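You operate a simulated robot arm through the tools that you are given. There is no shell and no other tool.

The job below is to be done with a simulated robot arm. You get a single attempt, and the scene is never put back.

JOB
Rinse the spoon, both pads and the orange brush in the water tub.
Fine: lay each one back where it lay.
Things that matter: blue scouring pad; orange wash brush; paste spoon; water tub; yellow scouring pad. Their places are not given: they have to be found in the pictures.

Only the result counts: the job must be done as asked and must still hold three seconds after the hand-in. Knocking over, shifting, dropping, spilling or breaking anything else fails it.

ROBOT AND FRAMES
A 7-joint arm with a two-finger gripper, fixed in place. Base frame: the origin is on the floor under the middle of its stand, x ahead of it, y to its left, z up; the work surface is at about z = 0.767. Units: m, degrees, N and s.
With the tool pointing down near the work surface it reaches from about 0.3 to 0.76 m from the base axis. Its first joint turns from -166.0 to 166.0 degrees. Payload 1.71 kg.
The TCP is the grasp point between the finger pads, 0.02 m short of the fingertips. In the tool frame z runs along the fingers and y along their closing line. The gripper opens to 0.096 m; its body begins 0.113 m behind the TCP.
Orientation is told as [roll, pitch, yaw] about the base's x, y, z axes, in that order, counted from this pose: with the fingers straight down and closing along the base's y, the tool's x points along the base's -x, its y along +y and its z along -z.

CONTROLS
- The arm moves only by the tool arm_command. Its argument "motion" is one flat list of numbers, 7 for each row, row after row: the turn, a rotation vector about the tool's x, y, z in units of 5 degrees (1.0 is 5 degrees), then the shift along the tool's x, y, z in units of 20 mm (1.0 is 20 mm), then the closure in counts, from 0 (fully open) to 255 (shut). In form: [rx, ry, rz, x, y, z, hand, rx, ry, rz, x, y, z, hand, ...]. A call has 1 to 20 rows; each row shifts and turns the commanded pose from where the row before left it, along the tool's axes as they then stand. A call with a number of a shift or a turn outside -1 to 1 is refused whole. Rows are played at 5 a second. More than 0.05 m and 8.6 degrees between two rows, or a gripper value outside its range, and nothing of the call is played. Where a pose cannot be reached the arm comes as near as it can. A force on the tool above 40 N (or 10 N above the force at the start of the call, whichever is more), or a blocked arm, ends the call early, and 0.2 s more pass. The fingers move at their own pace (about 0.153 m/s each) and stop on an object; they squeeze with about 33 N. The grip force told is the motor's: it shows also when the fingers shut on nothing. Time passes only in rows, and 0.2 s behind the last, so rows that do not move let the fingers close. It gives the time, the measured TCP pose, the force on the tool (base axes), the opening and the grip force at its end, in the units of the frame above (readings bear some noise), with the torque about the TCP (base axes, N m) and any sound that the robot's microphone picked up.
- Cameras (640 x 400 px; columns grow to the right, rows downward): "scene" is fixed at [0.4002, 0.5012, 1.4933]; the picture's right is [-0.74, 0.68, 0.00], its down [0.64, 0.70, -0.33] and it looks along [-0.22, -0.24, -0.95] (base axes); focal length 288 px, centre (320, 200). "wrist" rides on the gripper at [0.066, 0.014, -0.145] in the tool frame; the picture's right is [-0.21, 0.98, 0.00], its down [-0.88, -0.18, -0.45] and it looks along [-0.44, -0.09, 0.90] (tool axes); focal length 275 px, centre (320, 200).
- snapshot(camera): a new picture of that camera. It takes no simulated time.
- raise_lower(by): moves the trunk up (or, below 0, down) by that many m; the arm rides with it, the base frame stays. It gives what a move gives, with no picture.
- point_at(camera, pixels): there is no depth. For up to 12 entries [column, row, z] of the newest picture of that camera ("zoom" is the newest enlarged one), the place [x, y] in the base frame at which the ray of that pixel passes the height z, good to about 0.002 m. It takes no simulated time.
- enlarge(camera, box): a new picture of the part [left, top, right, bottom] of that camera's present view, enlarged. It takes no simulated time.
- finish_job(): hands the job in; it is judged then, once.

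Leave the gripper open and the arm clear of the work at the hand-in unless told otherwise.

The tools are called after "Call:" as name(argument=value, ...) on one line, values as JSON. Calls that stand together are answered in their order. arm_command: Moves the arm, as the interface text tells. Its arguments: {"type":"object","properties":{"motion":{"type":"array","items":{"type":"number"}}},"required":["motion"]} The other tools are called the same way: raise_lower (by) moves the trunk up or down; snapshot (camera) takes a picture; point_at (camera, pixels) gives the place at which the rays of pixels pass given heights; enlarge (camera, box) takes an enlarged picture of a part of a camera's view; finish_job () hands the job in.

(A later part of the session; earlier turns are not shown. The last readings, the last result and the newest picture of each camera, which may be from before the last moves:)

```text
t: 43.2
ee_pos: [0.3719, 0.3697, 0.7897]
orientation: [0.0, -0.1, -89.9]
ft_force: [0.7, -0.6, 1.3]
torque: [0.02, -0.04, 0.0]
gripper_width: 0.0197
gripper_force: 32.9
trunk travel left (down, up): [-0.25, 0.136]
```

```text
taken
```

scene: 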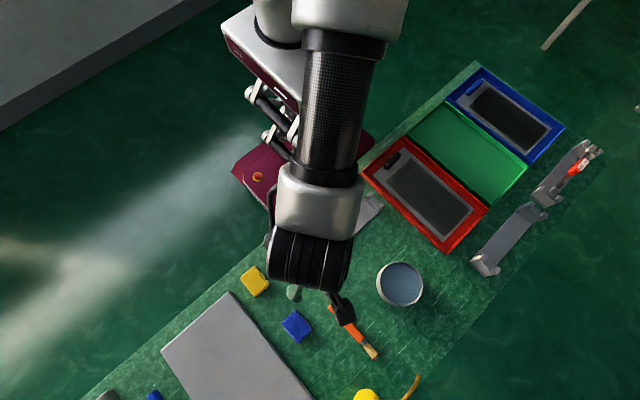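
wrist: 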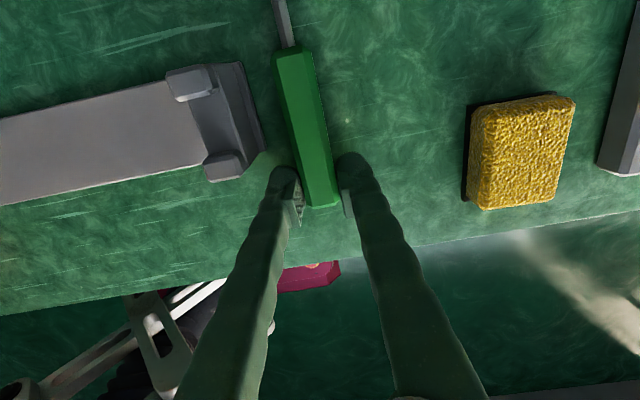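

Gripped at 19.7 mm. Lift 40 mm and check whether the spoon stays level.

Call:
arm_command(motion=[0, 0, 0, 0, 0, -0.5, 255, 0, 0, 0, 0, 0, -0.5, 255, 0, 0, 0, 0, 0, -0.5, 255, 0, 0, 0, 0, 0, -0.5, 255, 0, 0, 0, 0, 0, 0, 255])

Call:
snapshot(camera="wrist")

Call:
enlarge(camera="scene", box=[240, 220, 400, 320])

```text
t: 44.4
ee_pos: [0.3727, 0.3705, 0.8301]
orientation: [0.0, -0.1, -89.9]
ft_force: [-0.4, -0.1, -0.6]
torque: [-0.07, 0.0, -0.01]
gripper_width: 0.0197
gripper_force: 33.0
trunk travel left (down, up): [-0.25, 0.136]
```

```text
taken
```

wrist: 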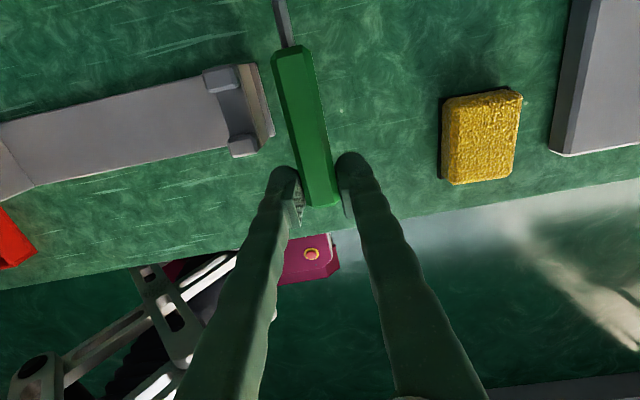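

```text
4.00 times, centred on (320, 270) of scene
```

zoom: 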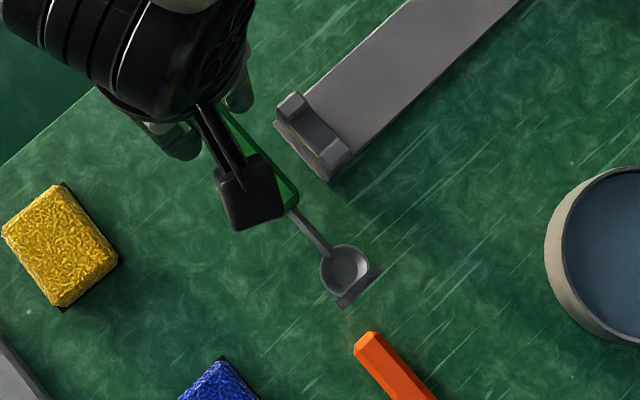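

The spoon is held rigidly and level. Lift to z≈0.97 and begin turning yaw toward +68°.

Call:
arm_command(motion=[0, 0, 0, 0, 0, -1, 255, 0, 0, 0, 0, 0, -1, 255, 0, 0, 0, 0, 0, -1, 255, 0, 0, 0, 0, 0, -1, 255, 0, 0, 0, 0, 0, -1, 255, 0, 0, 0, 0, 0, -1, 255, 0, 0, 0, 0, 0, -1, 255, 0, 0, -1, 0, 0, 0, 255, 0, 0, -1, 0, 0, 0, 255, 0, 0, -1, 0, 0, 0, 255, 0, 0, -1, 0, 0, 0, 255, 0, 0, -1, 0, 0, 0, 255, 0, 0, -1, 0, 0, 0, 255, 0, 0, -1, 0, 0, 0, 255, 0, 0, -1, 0, 0, 0, 255, 0, 0, -1, 0, 0, 0, 255, 0, 0, -1, 0, 0, 0, 255, 0, 0, -1, 0, 0, 0, 255, 0, 0, -1, 0, 0, 0, 255])

Call:
arm_command(motion=[0, 0, -1, 0, 0, 0, 255, 0, 0, -1, 0, 0, 0, 255, 0, 0, -1, 0, 0, 0, 255, 0, 0, -1, 0, 0, 0, 255, 0, 0, -1, 0, 0, 0, 255, 0, 0, -1, 0, 0, 0, 255, 0, 0, -1, 0, 0, 0, 255, 0, 0, -1, 0, 0, 0, 255, 0, 0, -1, 0, 0, 0, 255, 0, 0, -1, 0, 0, 0, 255, 0, 0, -1, 0, 0, 0, 255, 0, 0, -1, 0, 0, 0, 255, 0, 0, -1, 0, 0, 0, 255, 0, 0, -1, 0, 0, 0, 255, 0, 0, -1, 0, 0, 0, 255, 0, 0, -1, 0, 0, 0, 255, 0, 0, -1, 0, 0, 0, 255, 0, 0, -1, 0, 0, 0, 255, 0, 0, -1, 0, 0, 0, 255, 0, 0, -0.6, 0, 0, 0, 255])

```text
t: 48.4
ee_pos: [0.3734, 0.3708, 0.9709]
orientation: [0.0, 0.0, -29.9]
ft_force: [-0.3, 0.2, 0.2]
torque: [0.0, -0.03, 0.01]
gripper_width: 0.0195
gripper_force: 32.7
trunk travel left (down, up): [-0.25, 0.136]
```

```text
t: 52.6
ee_pos: [0.3738, 0.3706, 0.9694]
orientation: [0.0, 0.2, 68.2]
ft_force: [0.1, 0.4, -1.2]
torque: [0.02, 0.0, 0.0]
gripper_width: 0.0192
gripper_force: 33.0
trunk travel left (down, up): [-0.25, 0.136]
```

Yaw is at 68.2°. Now translate over to the pre-dip point beyond the tub (about (0.264,0.659,0.97)).

Call:
arm_command(motion=[0, 0, 0, -0.9475, 0.869, 0, 255, 0, 0, 0, -0.9475, 0.869, 0, 255, 0, 0, 0, -0.9475, 0.869, 0, 255, 0, 0, 0, -0.9475, 0.869, 0, 255, 0, 0, 0, -0.9475, 0.869, 0, 255, 0, 0, 0, -0.9475, 0.869, 0, 255, 0, 0, 0, -0.9475, 0.869, 0, 255, 0, 0, 0, -0.9475, 0.869, 0, 255, 0, 0, 0, -0.9475, 0.869, 0, 255, 0, 0, 0, -0.9475, 0.869, 0, 255, 0, 0, 0, -0.9475, 0.869, 0, 255, 0, 0, 0, -0.9475, 0.869, 0, 255, 0, 0, 0, 0, 0, 0, 255])

Call:
snapshot(camera="scene")

Call:
snapshot(camera="wrist")

```text
t: 55.4
ee_pos: [0.2647, 0.6577, 0.9712]
orientation: [-0.1, 0.1, 68.1]
ft_force: [0.2, 0.2, -0.7]
torque: [0.01, 0.01, -0.01]
gripper_width: 0.0196
gripper_force: 32.5
trunk travel left (down, up): [-0.25, 0.136]
```

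```text
taken
```

scene: 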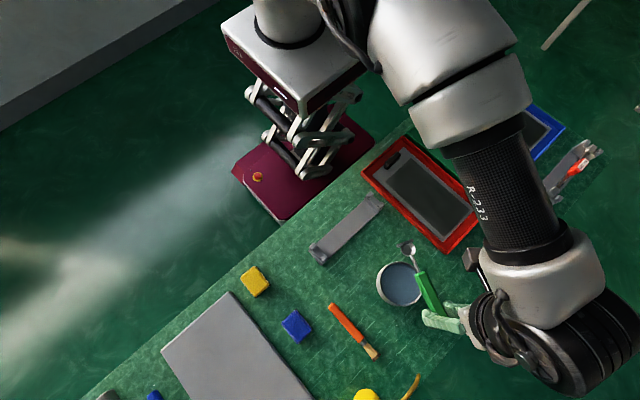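

```text
taken
```

wrist: 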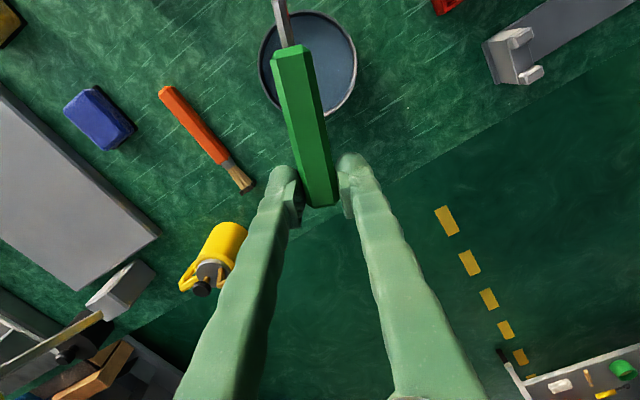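

Spoon points across the tub. Tilt −55° (tip goes down to about z=0.85, above the rim).

Call:
arm_command(motion=[0, -1, 0, 0, 0, 0, 255, 0, -1, 0, 0, 0, 0, 255, 0, -1, 0, 0, 0, 0, 255, 0, -1, 0, 0, 0, 0, 255, 0, -1, 0, 0, 0, 0, 255, 0, -1, 0, 0, 0, 0, 255, 0, -1, 0, 0, 0, 0, 255, 0, -1, 0, 0, 0, 0, 255, 0, -1, 0, 0, 0, 0, 255, 0, -1, 0, 0, 0, 0, 255, 0, -1, 0, 0, 0, 0, 255, 0, 0, 0, 0, 0, 0, 255])

Call:
snapshot(camera="scene")

Call:
enlarge(camera="scene", box=[350, 230, 480, 340])

Call:
snapshot(camera="wrist")

```text
t: 58.0
ee_pos: [0.2649, 0.6599, 0.9696]
orientation: [-0.2, -55.0, 68.2]
ft_force: [0.2, 0.9, -0.5]
torque: [0.01, 0.0, 0.01]
gripper_width: 0.0197
gripper_force: 32.5
trunk travel left (down, up): [-0.25, 0.136]
```

```text
taken
```

scene: 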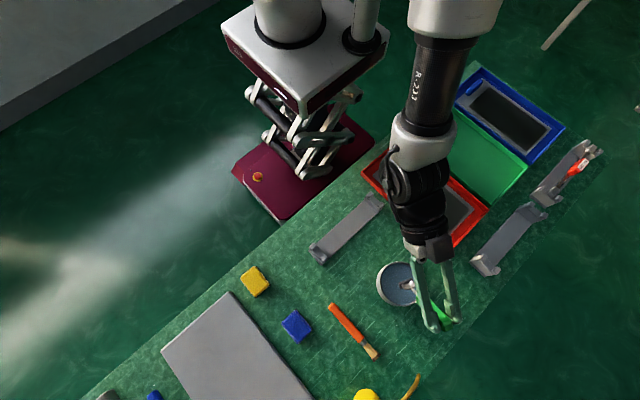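

```text
3.64 times, centred on (415, 285) of scene
```

zoom: 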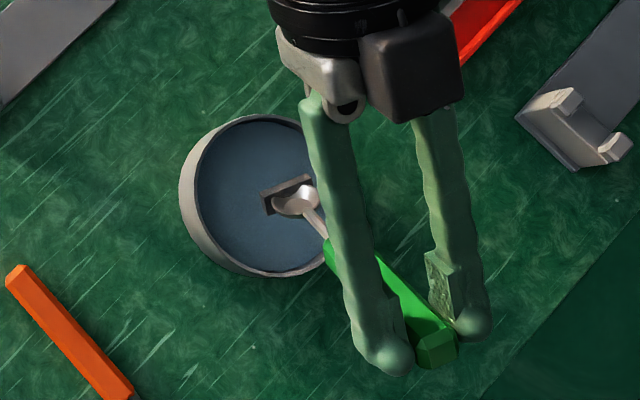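

```text
taken
```

wrist: 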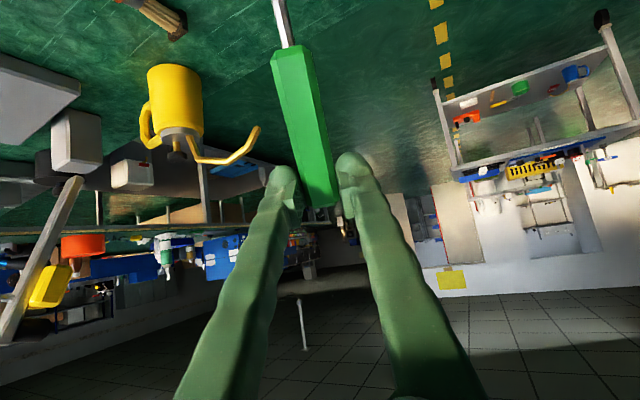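

The tip is over the tub centre. Descend vertically in two steps: first ~54 mm and look.

Call:
arm_command(motion=[0, 0, 0, 0.448, 0, 0.313, 255, 0, 0, 0, 0.448, 0, 0.313, 255, 0, 0, 0, 0.448, 0, 0.313, 255, 0, 0, 0, 0.448, 0, 0.313, 255, 0, 0, 0, 0.448, 0, 0.313, 255, 0, 0, 0, 0, 0, 0, 255])

Call:
enlarge(camera="scene", box=[350, 230, 480, 340])

```text
t: 59.4
ee_pos: [0.2646, 0.6611, 0.9151]
orientation: [-0.1, -55.0, 68.2]
ft_force: [-0.3, -0.5, -0.1]
torque: [0.03, -0.03, -0.02]
gripper_width: 0.0195
gripper_force: 33.1
trunk travel left (down, up): [-0.25, 0.136]
```

```text
3.64 times, centred on (415, 285) of scene
```

zoom: 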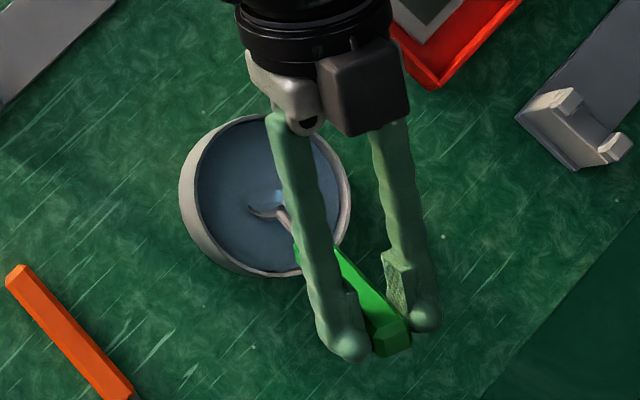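

The paste block and part of the bowl are under water already. Go ~9 mm deeper and swish gently for a couple of seconds.

Call:
arm_command(motion=[0, 0, 0, 0.37, 0, 0.26, 255, 0, 0, 0, 0, 0, 0, 255, 0, 0, 0, 0, 0.3, 0, 255, 0, 0, 0, 0, 0.2, 0, 255, 0, 0, 0, 0, -0.3, 0, 255, 0, 0, 0, 0, -0.4, 0, 255, 0, 0, 0, 0, -0.3, 0, 255, 0, 0, 0, 0, 0.3, 0, 255, 0, 0, 0, 0, 0.4, 0, 255, 0, 0, 0, 0, 0.3, 0, 255, 0, 0, 0, 0, -0.5, 0, 255, 0, 0, 0, 0, 0, 0, 255, 0, 0, 0, 0, 0, 0, 255, 0, 0, 0, 0, 0, 0, 255])

Call:
enlarge(camera="scene", box=[350, 230, 480, 340])

```text
t: 62.4
ee_pos: [0.2641, 0.659, 0.9049]
orientation: [-0.1, -54.9, 68.2]
ft_force: [-0.3, 1.2, -0.8]
torque: [-0.01, 0.03, -0.02]
gripper_width: 0.0191
gripper_force: 33.3
trunk travel left (down, up): [-0.25, 0.136]
```

```text
3.64 times, centred on (415, 285) of scene
```

zoom: 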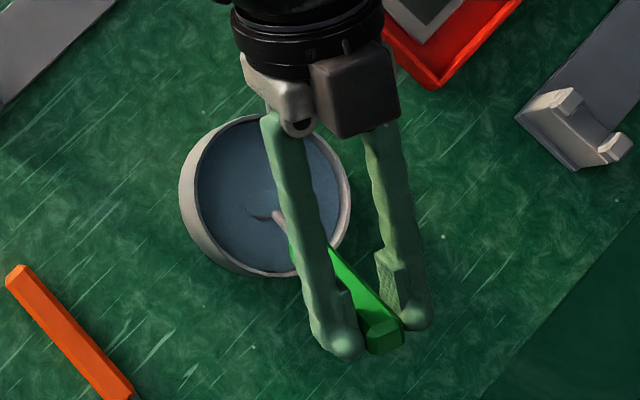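

Well submerged. Lift straight back up and look at the tip.

Call:
arm_command(motion=[0, 0, 0, -0.435, 0, -0.304, 255, 0, 0, 0, -0.435, 0, -0.304, 255, 0, 0, 0, -0.435, 0, -0.304, 255, 0, 0, 0, -0.435, 0, -0.304, 255, 0, 0, 0, -0.435, 0, -0.304, 255, 0, 0, 0, -0.435, 0, -0.304, 255, 0, 0, 0, 0, 0, 0, 255])

Call:
enlarge(camera="scene", box=[350, 230, 480, 340])

```text
t: 64.0
ee_pos: [0.2648, 0.6582, 0.968]
orientation: [-0.2, -54.9, 68.2]
ft_force: [0.0, -0.2, -0.2]
torque: [-0.02, 0.02, 0.0]
gripper_width: 0.0196
gripper_force: 32.7
trunk travel left (down, up): [-0.25, 0.136]
```

```text
3.64 times, centred on (415, 285) of scene
```

zoom: 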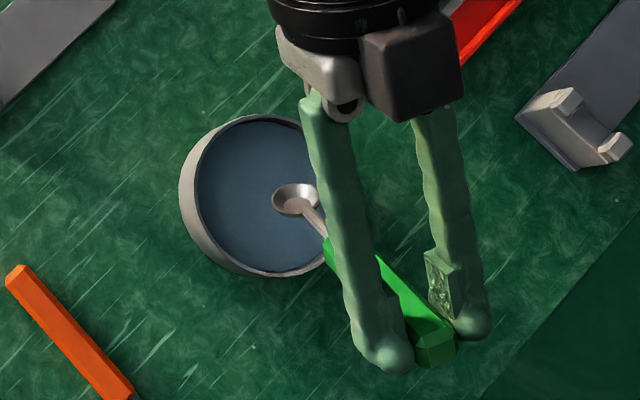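

The grey paste block is gone: the spoon is clean. Now reverse the path: untilt, translate back, then turn back.

Call:
arm_command(motion=[0, 1, 0, 0, 0, 0, 255, 0, 1, 0, 0, 0, 0, 255, 0, 1, 0, 0, 0, 0, 255, 0, 1, 0, 0, 0, 0, 255, 0, 1, 0, 0, 0, 0, 255, 0, 1, 0, 0, 0, 0, 255, 0, 1, 0, 0, 0, 0, 255, 0, 1, 0, 0, 0, 0, 255, 0, 1, 0, 0, 0, 0, 255, 0, 1, 0, 0, 0, 0, 255, 0, 1, 0, 0, 0, 0, 255, 0, 0, 0, 0, 0, 0, 255])

Call:
arm_command(motion=[0, 0, 0, 0.9475, -0.869, 0, 255, 0, 0, 0, 0.9475, -0.869, 0, 255, 0, 0, 0, 0.9475, -0.869, 0, 255, 0, 0, 0, 0.9475, -0.869, 0, 255, 0, 0, 0, 0.9475, -0.869, 0, 255, 0, 0, 0, 0.9475, -0.869, 0, 255, 0, 0, 0, 0.9475, -0.869, 0, 255, 0, 0, 0, 0.9475, -0.869, 0, 255, 0, 0, 0, 0.9475, -0.869, 0, 255, 0, 0, 0, 0.9475, -0.869, 0, 255, 0, 0, 0, 0.9475, -0.869, 0, 255, 0, 0, 0, 0.9475, -0.869, 0, 255, 0, 0, 0, 0, 0, 0, 255])

Call:
arm_command(motion=[0, 0, 1, 0, 0, 0, 255, 0, 0, 1, 0, 0, 0, 255, 0, 0, 1, 0, 0, 0, 255, 0, 0, 1, 0, 0, 0, 255, 0, 0, 1, 0, 0, 0, 255, 0, 0, 1, 0, 0, 0, 255, 0, 0, 1, 0, 0, 0, 255, 0, 0, 1, 0, 0, 0, 255, 0, 0, 1, 0, 0, 0, 255, 0, 0, 1, 0, 0, 0, 255, 0, 0, 1, 0, 0, 0, 255, 0, 0, 1, 0, 0, 0, 255, 0, 0, 1, 0, 0, 0, 255, 0, 0, 1, 0, 0, 0, 255, 0, 0, 1, 0, 0, 0, 255, 0, 0, 1, 0, 0, 0, 255, 0, 0, 1, 0, 0, 0, 255, 0, 0, 1, 0, 0, 0, 255, 0, 0, 1, 0, 0, 0, 255, 0, 0, 1, 0, 0, 0, 255])

Call:
arm_command(motion=[0, 0, 1, 0, 0, 0, 255, 0, 0, 1, 0, 0, 0, 255, 0, 0, 1, 0, 0, 0, 255, 0, 0, 1, 0, 0, 0, 255, 0, 0, 1, 0, 0, 0, 255, 0, 0, 1, 0, 0, 0, 255, 0, 0, 1, 0, 0, 0, 255, 0, 0, 1, 0, 0, 0, 255, 0, 0, 1, 0, 0, 0, 255, 0, 0, 1, 0, 0, 0, 255, 0, 0, 1, 0, 0, 0, 255, 0, 0, 0.6, 0, 0, 0, 255, 0, 0, 0, 0, 0, 0, 255])

```text
t: 66.6
ee_pos: [0.2642, 0.6597, 0.9677]
orientation: [-0.1, 0.2, 68.0]
ft_force: [-0.3, 0.5, -0.5]
torque: [0.05, 0.01, 0.03]
gripper_width: 0.0196
gripper_force: 33.9
trunk travel left (down, up): [-0.25, 0.136]
```

```text
t: 69.4
ee_pos: [0.3735, 0.3694, 0.9701]
orientation: [0.0, 0.0, 68.1]
ft_force: [-0.1, 0.7, -0.6]
torque: [0.0, -0.02, 0.0]
gripper_width: 0.0193
gripper_force: 33.3
trunk travel left (down, up): [-0.25, 0.136]
```

```text
t: 73.6
ee_pos: [0.3723, 0.3704, 0.9697]
orientation: [0.0, 0.0, -32.0]
ft_force: [-0.5, 0.1, -0.5]
torque: [0.0, -0.04, 0.0]
gripper_width: 0.0194
gripper_force: 33.4
trunk travel left (down, up): [-0.25, 0.136]
```

```text
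t: 76.4
ee_pos: [0.3728, 0.3701, 0.9693]
orientation: [0.1, -0.1, -89.8]
ft_force: [0.8, 0.8, -0.7]
torque: [-0.01, 0.02, 0.01]
gripper_width: 0.0197
gripper_force: 32.8
trunk travel left (down, up): [-0.25, 0.136]
```

Back above the original place at (0.3728,0.3701), yaw −89.8°. Descend 150 mm first.

Call:
arm_command(motion=[0, 0, 0, 0, 0, 1, 255, 0, 0, 0, 0, 0, 1, 255, 0, 0, 0, 0, 0, 1, 255, 0, 0, 0, 0, 0, 1, 255, 0, 0, 0, 0, 0, 1, 255, 0, 0, 0, 0, 0, 1, 255, 0, 0, 0, 0, 0, 1, 255, 0, 0, 0, 0, 0, 0.5, 255, 0, 0, 0, 0, 0, 0, 255])

Call:
enlarge(camera="scene", box=[240, 220, 400, 320])

Call:
arm_command(motion=[0, 0, 0, 0, 0, 0.4, 255, 0, 0, 0, 0, 0, 0.4, 255, 0, 0, 0, 0, 0, 0.4, 255, 0, 0, 0, 0, 0, 0.2, 255, 0, 0, 0, 0, 0, 0, 255])

Call:
enlarge(camera="scene", box=[240, 220, 400, 320])

```text
t: 78.4
ee_pos: [0.3746, 0.3695, 0.8181]
orientation: [0.1, -0.1, -89.9]
ft_force: [0.6, -0.4, -1.3]
torque: [0.01, 0.03, 0.01]
gripper_width: 0.0198
gripper_force: 33.2
trunk travel left (down, up): [-0.25, 0.136]
```

```text
4.00 times, centred on (320, 270) of scene
```

zoom: 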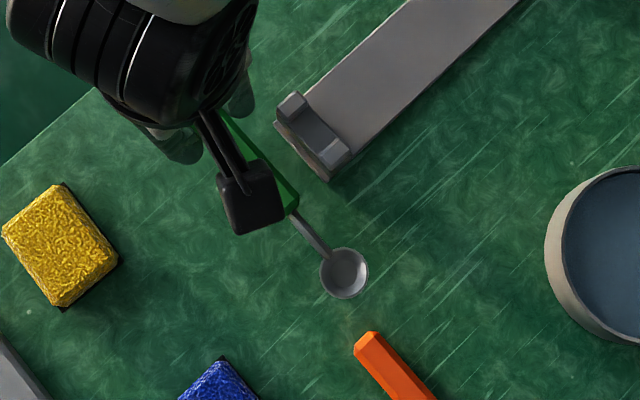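

```text
t: 79.6
ee_pos: [0.374, 0.3704, 0.7924]
orientation: [0.0, -0.1, -89.9]
ft_force: [-0.2, -0.4, 0.1]
torque: [-0.02, 0.0, 0.01]
gripper_width: 0.0198
gripper_force: 32.9
trunk travel left (down, up): [-0.25, 0.136]
```

```text
4.00 times, centred on (320, 270) of scene
```

zoom: 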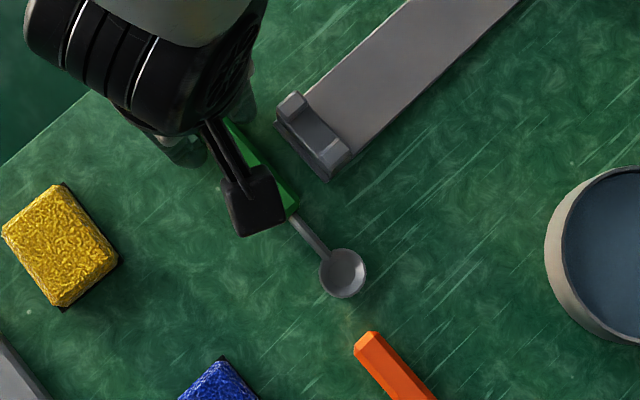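

The spoon is 2 mm above its original grip height and the bowl appears in its original place. Lower the last 2 mm, then release.

Call:
arm_command(motion=[0, 0, 0, 0, 0, 0.1, 255, 0, 0, 0, 0, 0, 0, 255, 0, 0, 0, 0, 0, 0, 255])

Call:
arm_command(motion=[0, 0, 0, 0, 0, 0, 135, 0, 0, 0, 0, 0, 0, 135, 0, 0, 0, 0, 0, 0, 135, 0, 0, 0, 0, 0, 0, 135])

Call:
enlarge(camera="scene", box=[240, 220, 400, 320])

Call:
snapshot(camera="wrist")

```text
t: 80.4
ee_pos: [0.3734, 0.3693, 0.7902]
orientation: [0.2, 0.0, -90.0]
ft_force: [-0.8, -1.9, 19.7]
torque: [0.29, 0.01, 0.02]
gripper_width: 0.0194
gripper_force: 32.7
trunk travel left (down, up): [-0.25, 0.136]
```

```text
t: 81.4
ee_pos: [0.3743, 0.3699, 0.7891]
orientation: [-0.1, -0.1, -89.9]
ft_force: [0.7, 0.6, -0.2]
torque: [-0.01, 0.01, 0.01]
gripper_width: 0.045
gripper_force: 0.1
trunk travel left (down, up): [-0.25, 0.136]
```

```text
4.00 times, centred on (320, 270) of scene
```

zoom: 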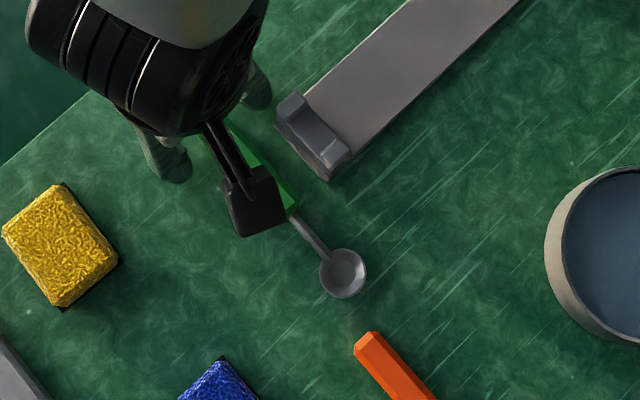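

```text
taken
```

wrist: 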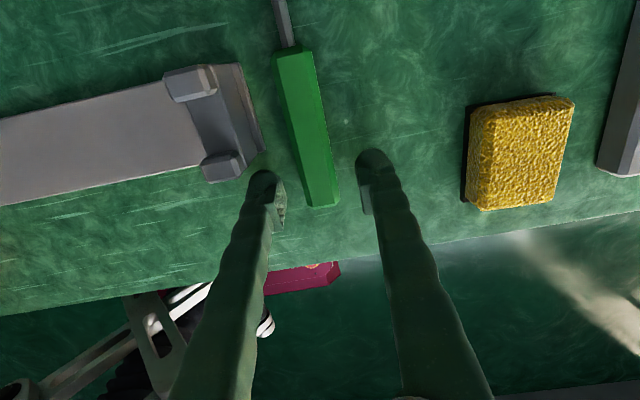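

The spoon lies as before (handle end at (325,207), same pixels as before the grasp). Lift off 150 mm and move above the brush at (0.391,0.585).

Call:
arm_command(motion=[0, 0, 0, 0, 0, -0.5, 135, 0, 0, 0, 0, 0, -1, 135, 0, 0, 0, 0, 0, -1, 135, 0, 0, 0, 0, 0, -1, 135, 0, 0, 0, 0, 0, -1, 135, 0, 0, 0, 0, 0, -1, 135, 0, 0, 0, 0, 0, -1, 135, 0, 0, 0, 0, 0, -1, 135, 0, 0, 0, 0.98, 0.075, 0, 135, 0, 0, 0, 0.98, 0.075, 0, 135, 0, 0, 0, 0.98, 0.075, 0, 135, 0, 0, 0, 0.98, 0.075, 0, 135, 0, 0, 0, 0.98, 0.075, 0, 135, 0, 0, 0, 0.98, 0.075, 0, 135, 0, 0, 0, 0.98, 0.075, 0, 135, 0, 0, 0, 0.98, 0.075, 0, 135, 0, 0, 0, 0.98, 0.075, 0, 135, 0, 0, 0, 0.98, 0.075, 0, 135, 0, 0, 0, 0.98, 0.075, 0, 135, 0, 0, 0, 0, 0, 0, 135])

Call:
snapshot(camera="wrist")

Call:
enlarge(camera="wrist", box=[240, 40, 420, 220])

```text
t: 85.6
ee_pos: [0.3885, 0.5851, 0.9384]
orientation: [-0.1, -0.1, -89.8]
ft_force: [0.3, 0.3, 0.8]
torque: [-0.01, 0.0, 0.01]
gripper_width: 0.045
gripper_force: 0.1
trunk travel left (down, up): [-0.25, 0.136]
```

```text
taken
```

wrist: 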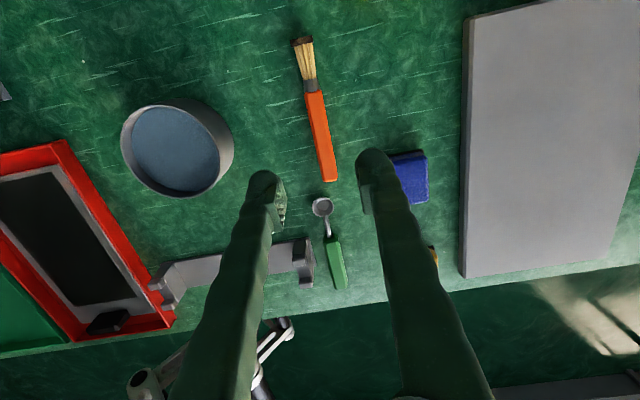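

```text
2.22 times, centred on (330, 130) of wrist
```

zoom: 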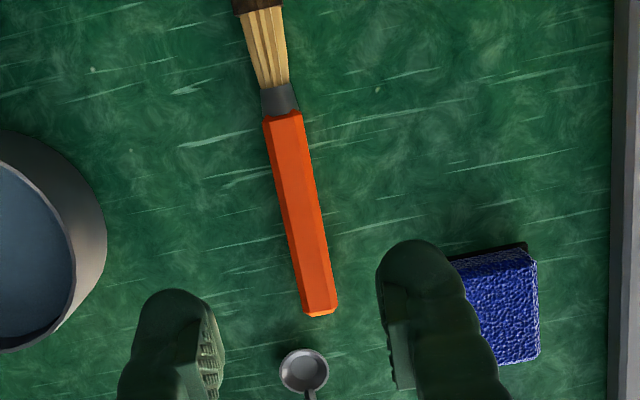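

Check the brush handle axis from here.

Call:
point_at(camera="zoom", pixels=[[264, 120, 0.777], [302, 112, 0.777], [304, 312, 0.777], [338, 306, 0.777], [278, 118, 0.787], [320, 308, 0.787], [258, 5, 0.777], [275, 85, 0.777]])

```text
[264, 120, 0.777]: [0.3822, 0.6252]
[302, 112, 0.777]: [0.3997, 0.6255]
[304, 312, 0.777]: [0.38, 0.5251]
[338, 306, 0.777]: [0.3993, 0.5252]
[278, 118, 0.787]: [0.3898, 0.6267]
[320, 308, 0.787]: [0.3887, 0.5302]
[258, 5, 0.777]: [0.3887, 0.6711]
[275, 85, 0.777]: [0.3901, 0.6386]
```

Axis x≈0.390, TCP is centred within 1 mm. Descend to z≈0.790 and close on the brush handle.

Call:
arm_command(motion=[0, 0, 0, 0, 0.03, 1, 135, 0, 0, 0, 0, 0, 1, 135, 0, 0, 0, 0, 0, 1, 135, 0, 0, 0, 0, 0, 1, 135, 0, 0, 0, 0, 0, 1, 135, 0, 0, 0, 0, 0, 1, 135, 0, 0, 0, 0, 0, 1, 135, 0, 0, 0, 0, 0, 0.4, 135, 0, 0, 0, 0, 0, 0, 135])

Call:
snapshot(camera="wrist")

Call:
arm_command(motion=[0, 0, 0, 0, 0, 0, 255, 0, 0, 0, 0, 0, 0, 255, 0, 0, 0, 0, 0, 0, 255, 0, 0, 0, 0, 0, 0, 255])

Call:
snapshot(camera="wrist")

```text
t: 87.6
ee_pos: [0.393, 0.5851, 0.7913]
orientation: [0.1, -0.2, -89.9]
ft_force: [-0.6, 1.1, 0.3]
torque: [0.0, 0.0, 0.02]
gripper_width: 0.0453
gripper_force: 0.0
trunk travel left (down, up): [-0.25, 0.136]
```

```text
taken
```

wrist: 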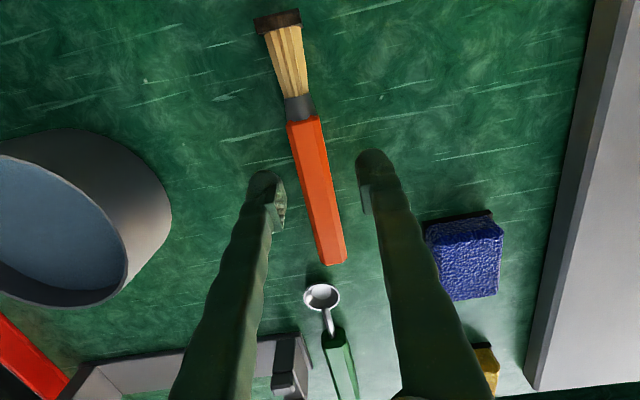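

```text
t: 88.6
ee_pos: [0.3917, 0.5857, 0.792]
orientation: [0.0, -0.1, -89.8]
ft_force: [-0.4, -0.1, -0.3]
torque: [0.02, -0.01, 0.0]
gripper_width: 0.0172
gripper_force: 32.9
trunk travel left (down, up): [-0.25, 0.136]
```

```text
taken
```

wrist: 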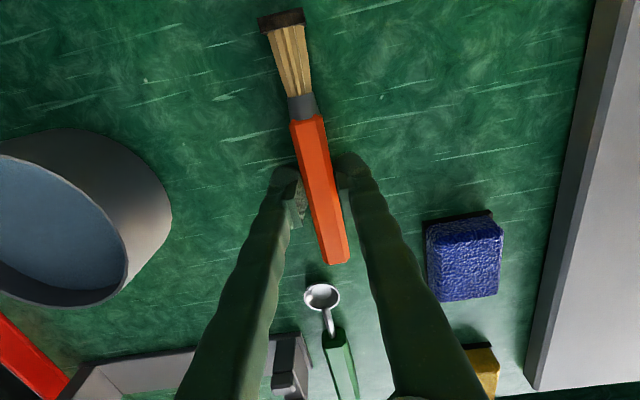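

Gripped (17.2 mm); the brush shifted about 2 mm in +x on closing, which I'll compensate on return. Lift and turn to yaw 68°.

Call:
arm_command(motion=[0, 0, 0, 0, 0, -1, 255, 0, 0, 0, 0, 0, -1, 255, 0, 0, 0, 0, 0, -1, 255, 0, 0, 0, 0, 0, -1, 255, 0, 0, 0, 0, 0, -1, 255, 0, 0, 0, 0, 0, -1, 255, 0, 0, 0, 0, 0, -1, 255, 0, 0, 0, 0, 0, -1, 255, 0, 0, 0, 0, 0, -1, 255, 0, 0, -1, 0, 0, 0, 255, 0, 0, -1, 0, 0, 0, 255, 0, 0, -1, 0, 0, 0, 255, 0, 0, -1, 0, 0, 0, 255, 0, 0, -1, 0, 0, 0, 255, 0, 0, -1, 0, 0, 0, 255, 0, 0, -1, 0, 0, 0, 255, 0, 0, -1, 0, 0, 0, 255, 0, 0, -1, 0, 0, 0, 255, 0, 0, -1, 0, 0, 0, 255, 0, 0, -1, 0, 0, 0, 255])

Call:
arm_command(motion=[0, 0, -1, 0, 0, 0, 255, 0, 0, -1, 0, 0, 0, 255, 0, 0, -1, 0, 0, 0, 255, 0, 0, -1, 0, 0, 0, 255, 0, 0, -1, 0, 0, 0, 255, 0, 0, -1, 0, 0, 0, 255, 0, 0, -1, 0, 0, 0, 255, 0, 0, -1, 0, 0, 0, 255, 0, 0, -1, 0, 0, 0, 255, 0, 0, -1, 0, 0, 0, 255, 0, 0, -1, 0, 0, 0, 255, 0, 0, -1, 0, 0, 0, 255, 0, 0, -1, 0, 0, 0, 255, 0, 0, -1, 0, 0, 0, 255, 0, 0, -1, 0, 0, 0, 255, 0, 0, -1, 0, 0, 0, 255, 0, 0, -1, 0, 0, 0, 255, 0, 0, -1, 0, 0, 0, 255, 0, 0, -1, 0, 0, 0, 255, 0, 0, -1, 0, 0, 0, 255])

Call:
snapshot(camera="scene")

```text
t: 92.8
ee_pos: [0.3898, 0.5866, 0.9715]
orientation: [-0.1, 0.1, -34.9]
ft_force: [0.9, -0.3, -0.6]
torque: [0.02, 0.03, 0.01]
gripper_width: 0.0173
gripper_force: 33.2
trunk travel left (down, up): [-0.25, 0.136]
```

```text
t: 97.0
ee_pos: [0.3911, 0.5877, 0.9719]
orientation: [0.0, 0.2, 65.2]
ft_force: [-0.4, -0.4, -0.4]
torque: [0.0, 0.0, -0.01]
gripper_width: 0.0172
gripper_force: 33.4
trunk travel left (down, up): [-0.25, 0.136]
```

```text
taken
```

scene: 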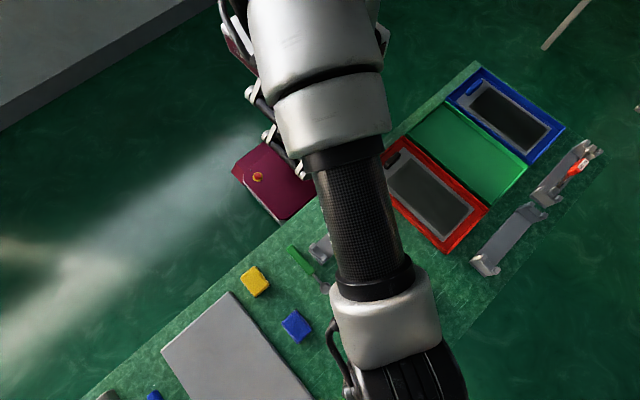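

Finish the turn (+3°) and translate to the pre-dip point near (0.2555,0.638,0.97).

Call:
arm_command(motion=[0, 0, -0.6, 0, 0, 0, 255, 0, 0, 0, 0.0156, 0.914, 0, 255, 0, 0, 0, 0.0156, 0.914, 0, 255, 0, 0, 0, 0.0156, 0.914, 0, 255, 0, 0, 0, 0.0156, 0.914, 0, 255, 0, 0, 0, 0.0156, 0.914, 0, 255, 0, 0, 0, 0.0156, 0.914, 0, 255, 0, 0, 0, 0.0156, 0.914, 0, 255, 0, 0, 0, 0.0156, 0.914, 0, 255, 0, 0, 0, 0, 0, 0, 255])

Call:
arm_command(motion=[0, -1, 0, 0, 0, 0, 255, 0, -1, 0, 0, 0, 0, 255, 0, -1, 0, 0, 0, 0, 255, 0, -1, 0, 0, 0, 0, 255, 0, -1, 0, 0, 0, 0, 255, 0, -1, 0, 0, 0, 0, 255, 0, -1, 0, 0, 0, 0, 255, 0, -1, 0, 0, 0, 0, 255, 0, -1, 0, 0, 0, 0, 255, 0, -1, 0, 0, 0, 0, 255, 0, -1, 0, 0, 0, 0, 255, 0, 0, 0, 0, 0, 0, 255])

Call:
enlarge(camera="scene", box=[350, 230, 480, 340])

```text
t: 99.2
ee_pos: [0.2536, 0.6375, 0.969]
orientation: [-0.1, 0.2, 68.1]
ft_force: [0.3, 0.5, 0.1]
torque: [-0.02, 0.02, 0.0]
gripper_width: 0.0171
gripper_force: 32.9
trunk travel left (down, up): [-0.25, 0.136]
```

```text
t: 101.8
ee_pos: [0.2536, 0.638, 0.9723]
orientation: [-0.1, -55.0, 68.2]
ft_force: [0.2, -0.2, 0.3]
torque: [-0.01, -0.01, 0.01]
gripper_width: 0.0173
gripper_force: 33.0
trunk travel left (down, up): [-0.25, 0.136]
```

```text
3.64 times, centred on (415, 285) of scene
```

zoom: 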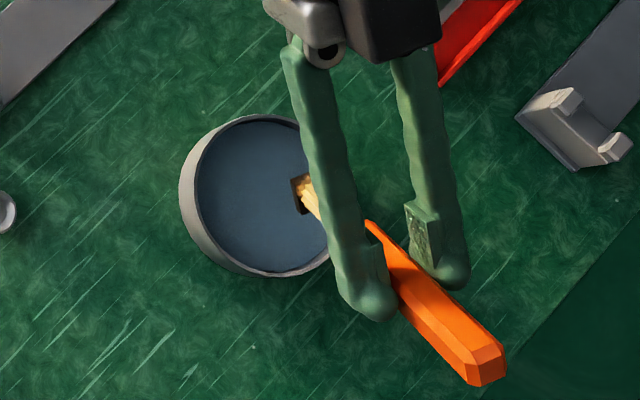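

Bristle tip is over the tub's middle. Descend ~82 mm, then look.

Call:
arm_command(motion=[0, 0, 0, 0.56, 0, 0.392, 255, 0, 0, 0, 0.56, 0, 0.392, 255, 0, 0, 0, 0.56, 0, 0.392, 255, 0, 0, 0, 0.56, 0, 0.392, 255, 0, 0, 0, 0.56, 0, 0.392, 255, 0, 0, 0, 0.56, 0, 0.392, 255, 0, 0, 0, 0, 0, 0, 255])

Call:
enlarge(camera="scene", box=[350, 230, 480, 340])

```text
t: 103.4
ee_pos: [0.2541, 0.6388, 0.8902]
orientation: [-0.1, -54.9, 68.1]
ft_force: [-1.2, 0.0, -0.6]
torque: [-0.01, 0.03, 0.0]
gripper_width: 0.0172
gripper_force: 33.2
trunk travel left (down, up): [-0.25, 0.136]
```

```text
3.64 times, centred on (415, 285) of scene
```

zoom: 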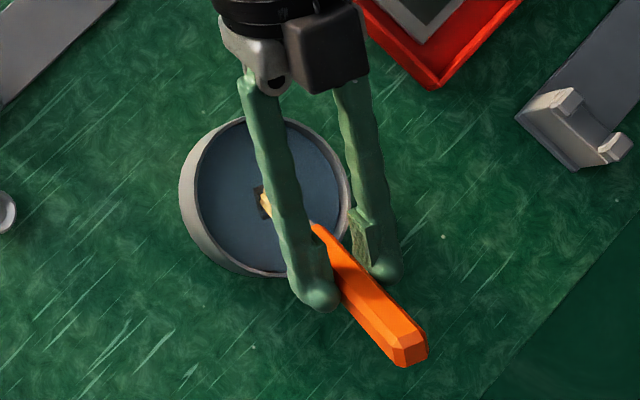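

Partly immersed. Go 17 mm deeper, swish and hold about 2.5 s.

Call:
arm_command(motion=[0, 0, 0, 0.348, 0, 0.244, 255, 0, 0, 0, 0.348, 0, 0.244, 255, 0, 0, 0, 0, 0, 0, 255, 0, 0, 0, 0, 0.3, 0, 255, 0, 0, 0, 0, 0.2, 0, 255, 0, 0, 0, 0, -0.3, 0, 255, 0, 0, 0, 0, -0.4, 0, 255, 0, 0, 0, 0, -0.3, 0, 255, 0, 0, 0, 0, 0.3, 0, 255, 0, 0, 0, 0, 0.4, 0, 255, 0, 0, 0, 0, 0.3, 0, 255, 0, 0, 0, 0, -0.5, 0, 255, 0, 0, 0, 0, 0, 0, 255, 0, 0, 0, 0, 0, 0, 255])

Call:
enlarge(camera="scene", box=[350, 230, 480, 340])

```text
t: 106.4
ee_pos: [0.2531, 0.6394, 0.8712]
orientation: [-0.1, -54.9, 68.2]
ft_force: [0.0, -0.2, 0.2]
torque: [0.0, -0.01, 0.02]
gripper_width: 0.017
gripper_force: 33.0
trunk travel left (down, up): [-0.25, 0.136]
```

```text
3.64 times, centred on (415, 285) of scene
```

zoom: 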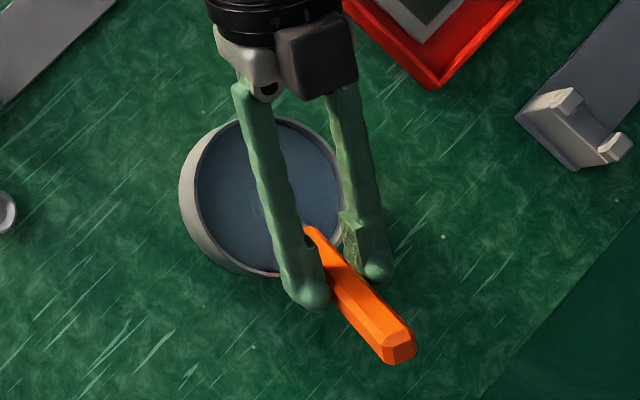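

Submerged with no contact force. Lift back out and check the tip.

Call:
arm_command(motion=[0, 0, 0, -0.507, 0, -0.355, 255, 0, 0, 0, -0.507, 0, -0.355, 255, 0, 0, 0, -0.507, 0, -0.355, 255, 0, 0, 0, -0.507, 0, -0.355, 255, 0, 0, 0, -0.507, 0, -0.355, 255, 0, 0, 0, -0.507, 0, -0.355, 255, 0, 0, 0, -0.507, 0, -0.355, 255, 0, 0, 0, -0.507, 0, -0.355, 255, 0, 0, 0, 0, 0, 0, 255])

Call:
enlarge(camera="scene", box=[350, 230, 480, 340])

```text
t: 108.4
ee_pos: [0.2521, 0.6376, 0.9713]
orientation: [-0.2, -54.9, 68.2]
ft_force: [0.2, -0.3, -0.5]
torque: [0.02, 0.01, 0.01]
gripper_width: 0.0176
gripper_force: 33.1
trunk travel left (down, up): [-0.25, 0.136]
```

```text
3.64 times, centred on (415, 285) of scene
```

zoom: 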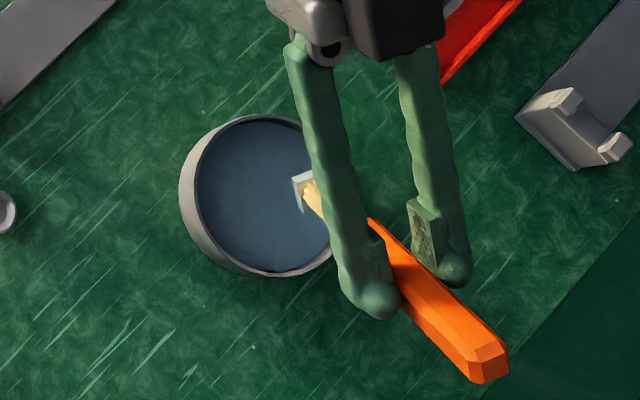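

The brown block turned pale. Let me look closer.

Call:
enlarge(camera="scene", box=[395, 270, 425, 295])

Call:
snapshot(camera="wrist")

```text
16.00 times, centred on (410, 282) of scene
```

zoom: 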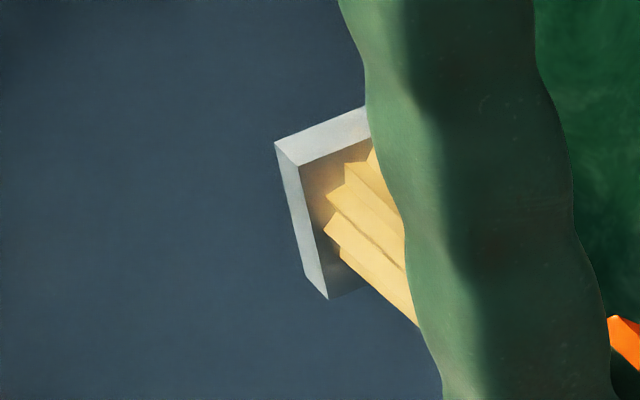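

```text
taken
```

wrist: 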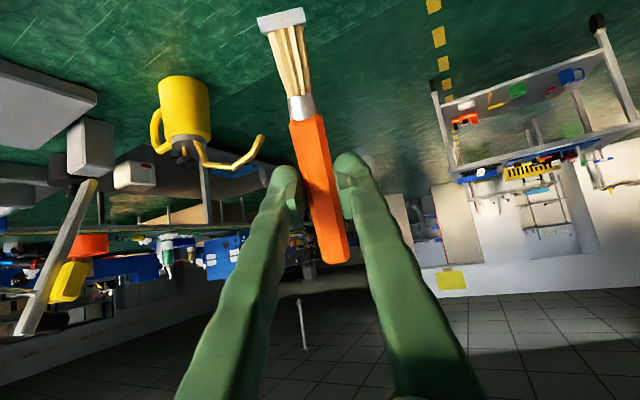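

The block is now pale grey rather than brown. To be safe I'll dip it again for a longer time and see whether it changes further.

Call:
arm_command(motion=[0, 0, 0, 0.507, 0, 0.355, 255, 0, 0, 0, 0.507, 0, 0.355, 255, 0, 0, 0, 0.507, 0, 0.355, 255, 0, 0, 0, 0.507, 0, 0.355, 255, 0, 0, 0, 0.507, 0, 0.355, 255, 0, 0, 0, 0.507, 0, 0.355, 255, 0, 0, 0, 0.507, 0, 0.355, 255, 0, 0, 0, 0.507, 0, 0.355, 255, 0, 0, 0, 0, 0.3, 0, 255, 0, 0, 0, 0, -0.3, 0, 255, 0, 0, 0, 0, -0.3, 0, 255, 0, 0, 0, 0, 0.3, 0, 255, 0, 0, 0, 0, 0, 0, 255, 0, 0, 0, 0, 0, 0, 255, 0, 0, 0, 0, 0, 0, 255, 0, 0, 0, 0, 0, 0, 255, 0, 0, 0, 0, 0, 0, 255, 0, 0, 0, 0, 0, 0, 255, 0, 0, 0, 0, 0, 0, 255, 0, 0, 0, 0, 0, 0, 255])

Call:
arm_command(motion=[0, 0, 0, 0, 0, 0, 255, 0, 0, 0, 0, 0, 0, 255, 0, 0, 0, 0, 0, 0, 255, 0, 0, 0, 0, 0, 0, 255, 0, 0, 0, 0, 0, 0, 255, 0, 0, 0, -0.507, 0, -0.355, 255, 0, 0, 0, -0.507, 0, -0.355, 255, 0, 0, 0, -0.507, 0, -0.355, 255, 0, 0, 0, -0.507, 0, -0.355, 255, 0, 0, 0, -0.507, 0, -0.355, 255, 0, 0, 0, -0.507, 0, -0.355, 255, 0, 0, 0, -0.507, 0, -0.355, 255, 0, 0, 0, -0.507, 0, -0.355, 255, 0, 0, 0, 0, 0, 0, 255])

Call:
enlarge(camera="scene", box=[395, 270, 425, 295])

Call:
snapshot(camera="wrist")

```text
t: 112.6
ee_pos: [0.2529, 0.6381, 0.8724]
orientation: [-0.1, -54.9, 68.2]
ft_force: [0.3, -0.2, -0.5]
torque: [-0.03, 0.01, -0.02]
gripper_width: 0.0173
gripper_force: 32.5
trunk travel left (down, up): [-0.25, 0.136]
```

```text
t: 115.6
ee_pos: [0.2544, 0.6384, 0.9702]
orientation: [-0.1, -55.0, 68.2]
ft_force: [0.0, -0.2, 0.0]
torque: [0.01, 0.02, 0.0]
gripper_width: 0.0175
gripper_force: 33.4
trunk travel left (down, up): [-0.25, 0.136]
```

```text
16.00 times, centred on (410, 282) of scene
```

zoom: 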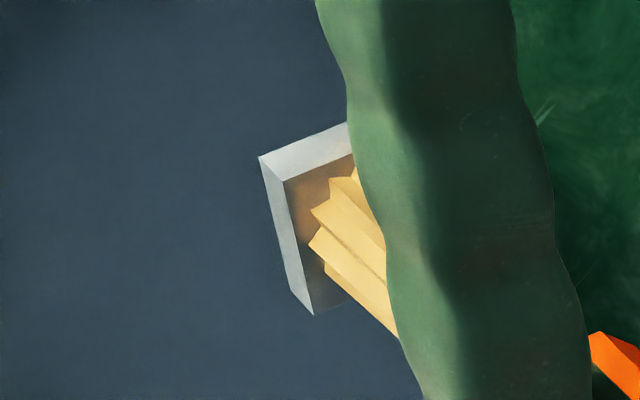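

```text
taken
```

wrist: 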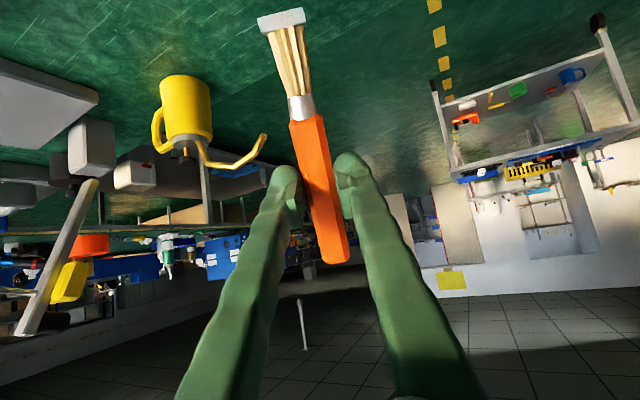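

No further change, so it's rinsed. Reverse the path: untilt, translate back, and turn to yaw −90°.

Call:
arm_command(motion=[0, 1, 0, 0, 0, 0, 255, 0, 1, 0, 0, 0, 0, 255, 0, 1, 0, 0, 0, 0, 255, 0, 1, 0, 0, 0, 0, 255, 0, 1, 0, 0, 0, 0, 255, 0, 1, 0, 0, 0, 0, 255, 0, 1, 0, 0, 0, 0, 255, 0, 1, 0, 0, 0, 0, 255, 0, 1, 0, 0, 0, 0, 255, 0, 1, 0, 0, 0, 0, 255, 0, 1, 0, 0, 0, 0, 255, 0, 0, 0, 0, 0, 0, 255, 0, 0, 0, -0.0156, -0.914, 0, 255, 0, 0, 0, -0.0156, -0.914, 0, 255, 0, 0, 0, -0.0156, -0.914, 0, 255, 0, 0, 0, -0.0156, -0.914, 0, 255, 0, 0, 0, -0.0156, -0.914, 0, 255, 0, 0, 0, -0.0156, -0.914, 0, 255, 0, 0, 0, -0.0156, -0.914, 0, 255, 0, 0, 0, -0.0156, -0.914, 0, 255])

Call:
arm_command(motion=[0, 0, 1, 0, 0, 0, 255, 0, 0, 1, 0, 0, 0, 255, 0, 0, 1, 0, 0, 0, 255, 0, 0, 1, 0, 0, 0, 255, 0, 0, 1, 0, 0, 0, 255, 0, 0, 1, 0, 0, 0, 255, 0, 0, 1, 0, 0, 0, 255, 0, 0, 1, 0, 0, 0, 255, 0, 0, 1, 0, 0, 0, 255, 0, 0, 1, 0, 0, 0, 255, 0, 0, 1, 0, 0, 0, 255, 0, 0, 1, 0, 0, 0, 255, 0, 0, 1, 0, 0, 0, 255, 0, 0, 1, 0, 0, 0, 255, 0, 0, 1, 0, 0, 0, 255, 0, 0, 1, 0, 0, 0, 255, 0, 0, 1, 0, 0, 0, 255, 0, 0, 1, 0, 0, 0, 255, 0, 0, 1, 0, 0, 0, 255, 0, 0, 1, 0, 0, 0, 255])

Call:
arm_command(motion=[0, 0, 1, 0, 0, 0, 255, 0, 0, 1, 0, 0, 0, 255, 0, 0, 1, 0, 0, 0, 255, 0, 0, 1, 0, 0, 0, 255, 0, 0, 1, 0, 0, 0, 255, 0, 0, 1, 0, 0, 0, 255, 0, 0, 1, 0, 0, 0, 255, 0, 0, 1, 0, 0, 0, 255, 0, 0, 1, 0, 0, 0, 255, 0, 0, 1, 0, 0, 0, 255, 0, 0, 1, 0, 0, 0, 255, 0, 0, 0.6, 0, 0, 0, 255, 0, 0, 0, 0, 0, 0, 255, 0, 0, 0, 0, 0, 0, 255])

```text
t: 119.8
ee_pos: [0.3912, 0.5878, 0.9717]
orientation: [0.0, 0.2, 68.1]
ft_force: [0.6, -0.4, 0.0]
torque: [0.0, 0.04, 0.02]
gripper_width: 0.0172
gripper_force: 33.2
trunk travel left (down, up): [-0.25, 0.136]
```

```text
t: 124.0
ee_pos: [0.3912, 0.5872, 0.9718]
orientation: [-0.1, 0.1, -32.0]
ft_force: [0.3, 0.0, -0.6]
torque: [0.0, -0.02, -0.02]
gripper_width: 0.0171
gripper_force: 33.0
trunk travel left (down, up): [-0.25, 0.136]
```

```text
t: 127.0
ee_pos: [0.3905, 0.5867, 0.9711]
orientation: [0.0, -0.1, -90.0]
ft_force: [0.2, 0.0, -0.1]
torque: [0.01, -0.01, 0.0]
gripper_width: 0.0171
gripper_force: 33.6
trunk travel left (down, up): [-0.25, 0.136]
```

Above the brush's place. Shift −1.5 mm in x (compensation), descend 176 mm, and compare with the earlier picture.

Call:
arm_command(motion=[0, 0, 0, 0, -0.075, 1, 255, 0, 0, 0, 0, 0, 1, 255, 0, 0, 0, 0, 0, 1, 255, 0, 0, 0, 0, 0, 1, 255, 0, 0, 0, 0, 0, 1, 255, 0, 0, 0, 0, 0, 1, 255, 0, 0, 0, 0, 0, 1, 255, 0, 0, 0, 0, 0, 1, 255, 0, 0, 0, 0, 0, 0.8, 255, 0, 0, 0, 0, 0, 0, 255, 0, 0, 0, 0, 0, 0, 255])

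Call:
snapshot(camera="wrist")

Call:
snapshot(camera="scene")

```text
t: 129.4
ee_pos: [0.3871, 0.585, 0.7941]
orientation: [0.0, -0.1, -90.0]
ft_force: [-0.6, 0.4, 0.5]
torque: [-0.03, -0.01, -0.02]
gripper_width: 0.017
gripper_force: 33.2
trunk travel left (down, up): [-0.25, 0.136]
```

```text
taken
```

wrist: 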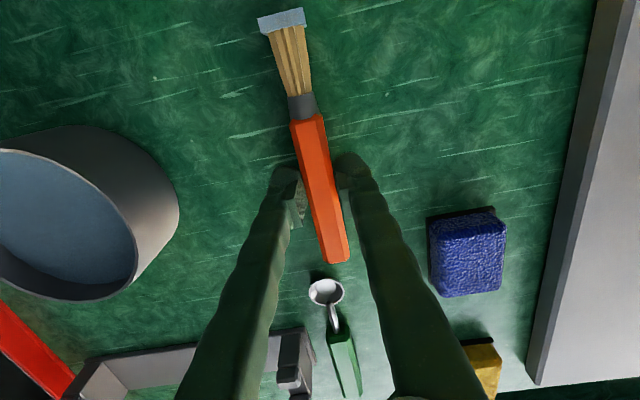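

```text
taken
```

scene: 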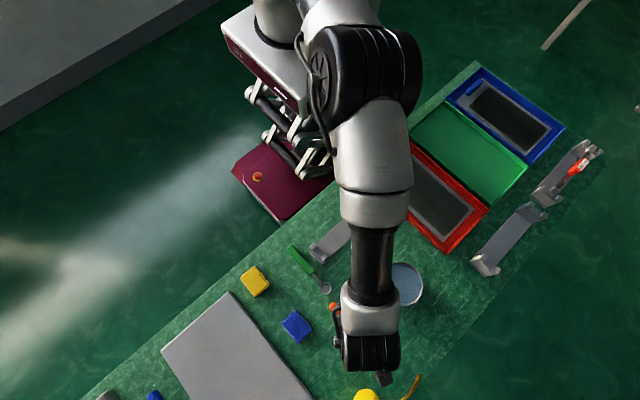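

Brush is within ~1 mm of its original spot laterally, about 4 mm above grip height. Lower 3 mm and check force.

Call:
arm_command(motion=[0, 0, 0, 0, 0, 0.1, 255, 0, 0, 0, 0, 0, 0.05, 255, 0, 0, 0, 0, 0, 0, 255])

```text
t: 130.2
ee_pos: [0.389, 0.5855, 0.7931]
orientation: [0.1, -0.2, -89.8]
ft_force: [0.0, 0.2, 0.2]
torque: [-0.01, 0.0, 0.01]
gripper_width: 0.0172
gripper_force: 32.4
trunk travel left (down, up): [-0.25, 0.136]
```

No contact force yet. Lower 1 mm more and release to a modest opening.

Call:
arm_command(motion=[0, 0, 0, 0, 0, 0.05, 255, 0, 0, 0, 0, 0, 0, 255])

Call:
arm_command(motion=[0, 0, 0, 0, 0, 0, 135, 0, 0, 0, 0, 0, 0, 135, 0, 0, 0, 0, 0, 0, 135, 0, 0, 0, 0, 0, 0, 135])

Call:
snapshot(camera="wrist")

```text
t: 130.8
ee_pos: [0.3886, 0.5862, 0.7918]
orientation: [0.1, -0.1, -89.9]
ft_force: [-1.4, -1.4, 4.2]
torque: [-0.13, 0.03, -0.01]
gripper_width: 0.0171
gripper_force: 33.0
trunk travel left (down, up): [-0.25, 0.136]
```

```text
t: 131.8
ee_pos: [0.3896, 0.5863, 0.7921]
orientation: [0.0, -0.1, -89.8]
ft_force: [-0.3, 0.5, -1.2]
torque: [-0.01, 0.01, 0.04]
gripper_width: 0.0451
gripper_force: 0.0
trunk travel left (down, up): [-0.25, 0.136]
```

```text
taken
```

wrist: 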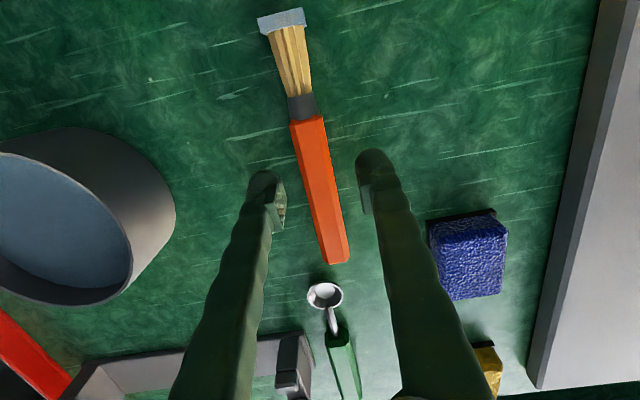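

Brush laid back properly. From this low view the tub's wall and water line are visible; enlarge it to measure rim and water heights.

Call:
enlarge(camera="wrist", box=[0, 110, 200, 310])

```text
2.00 times, centred on (100, 210) of wrist
```

zoom: 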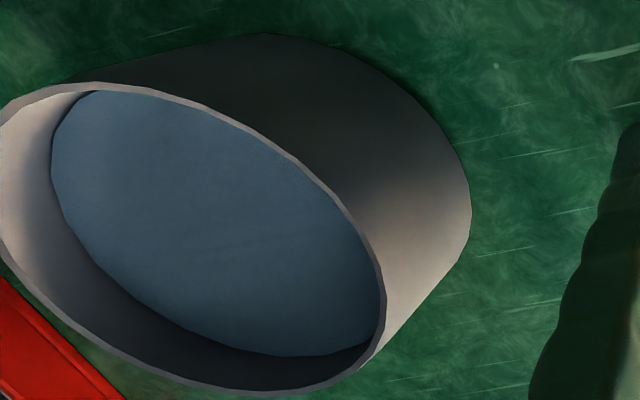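

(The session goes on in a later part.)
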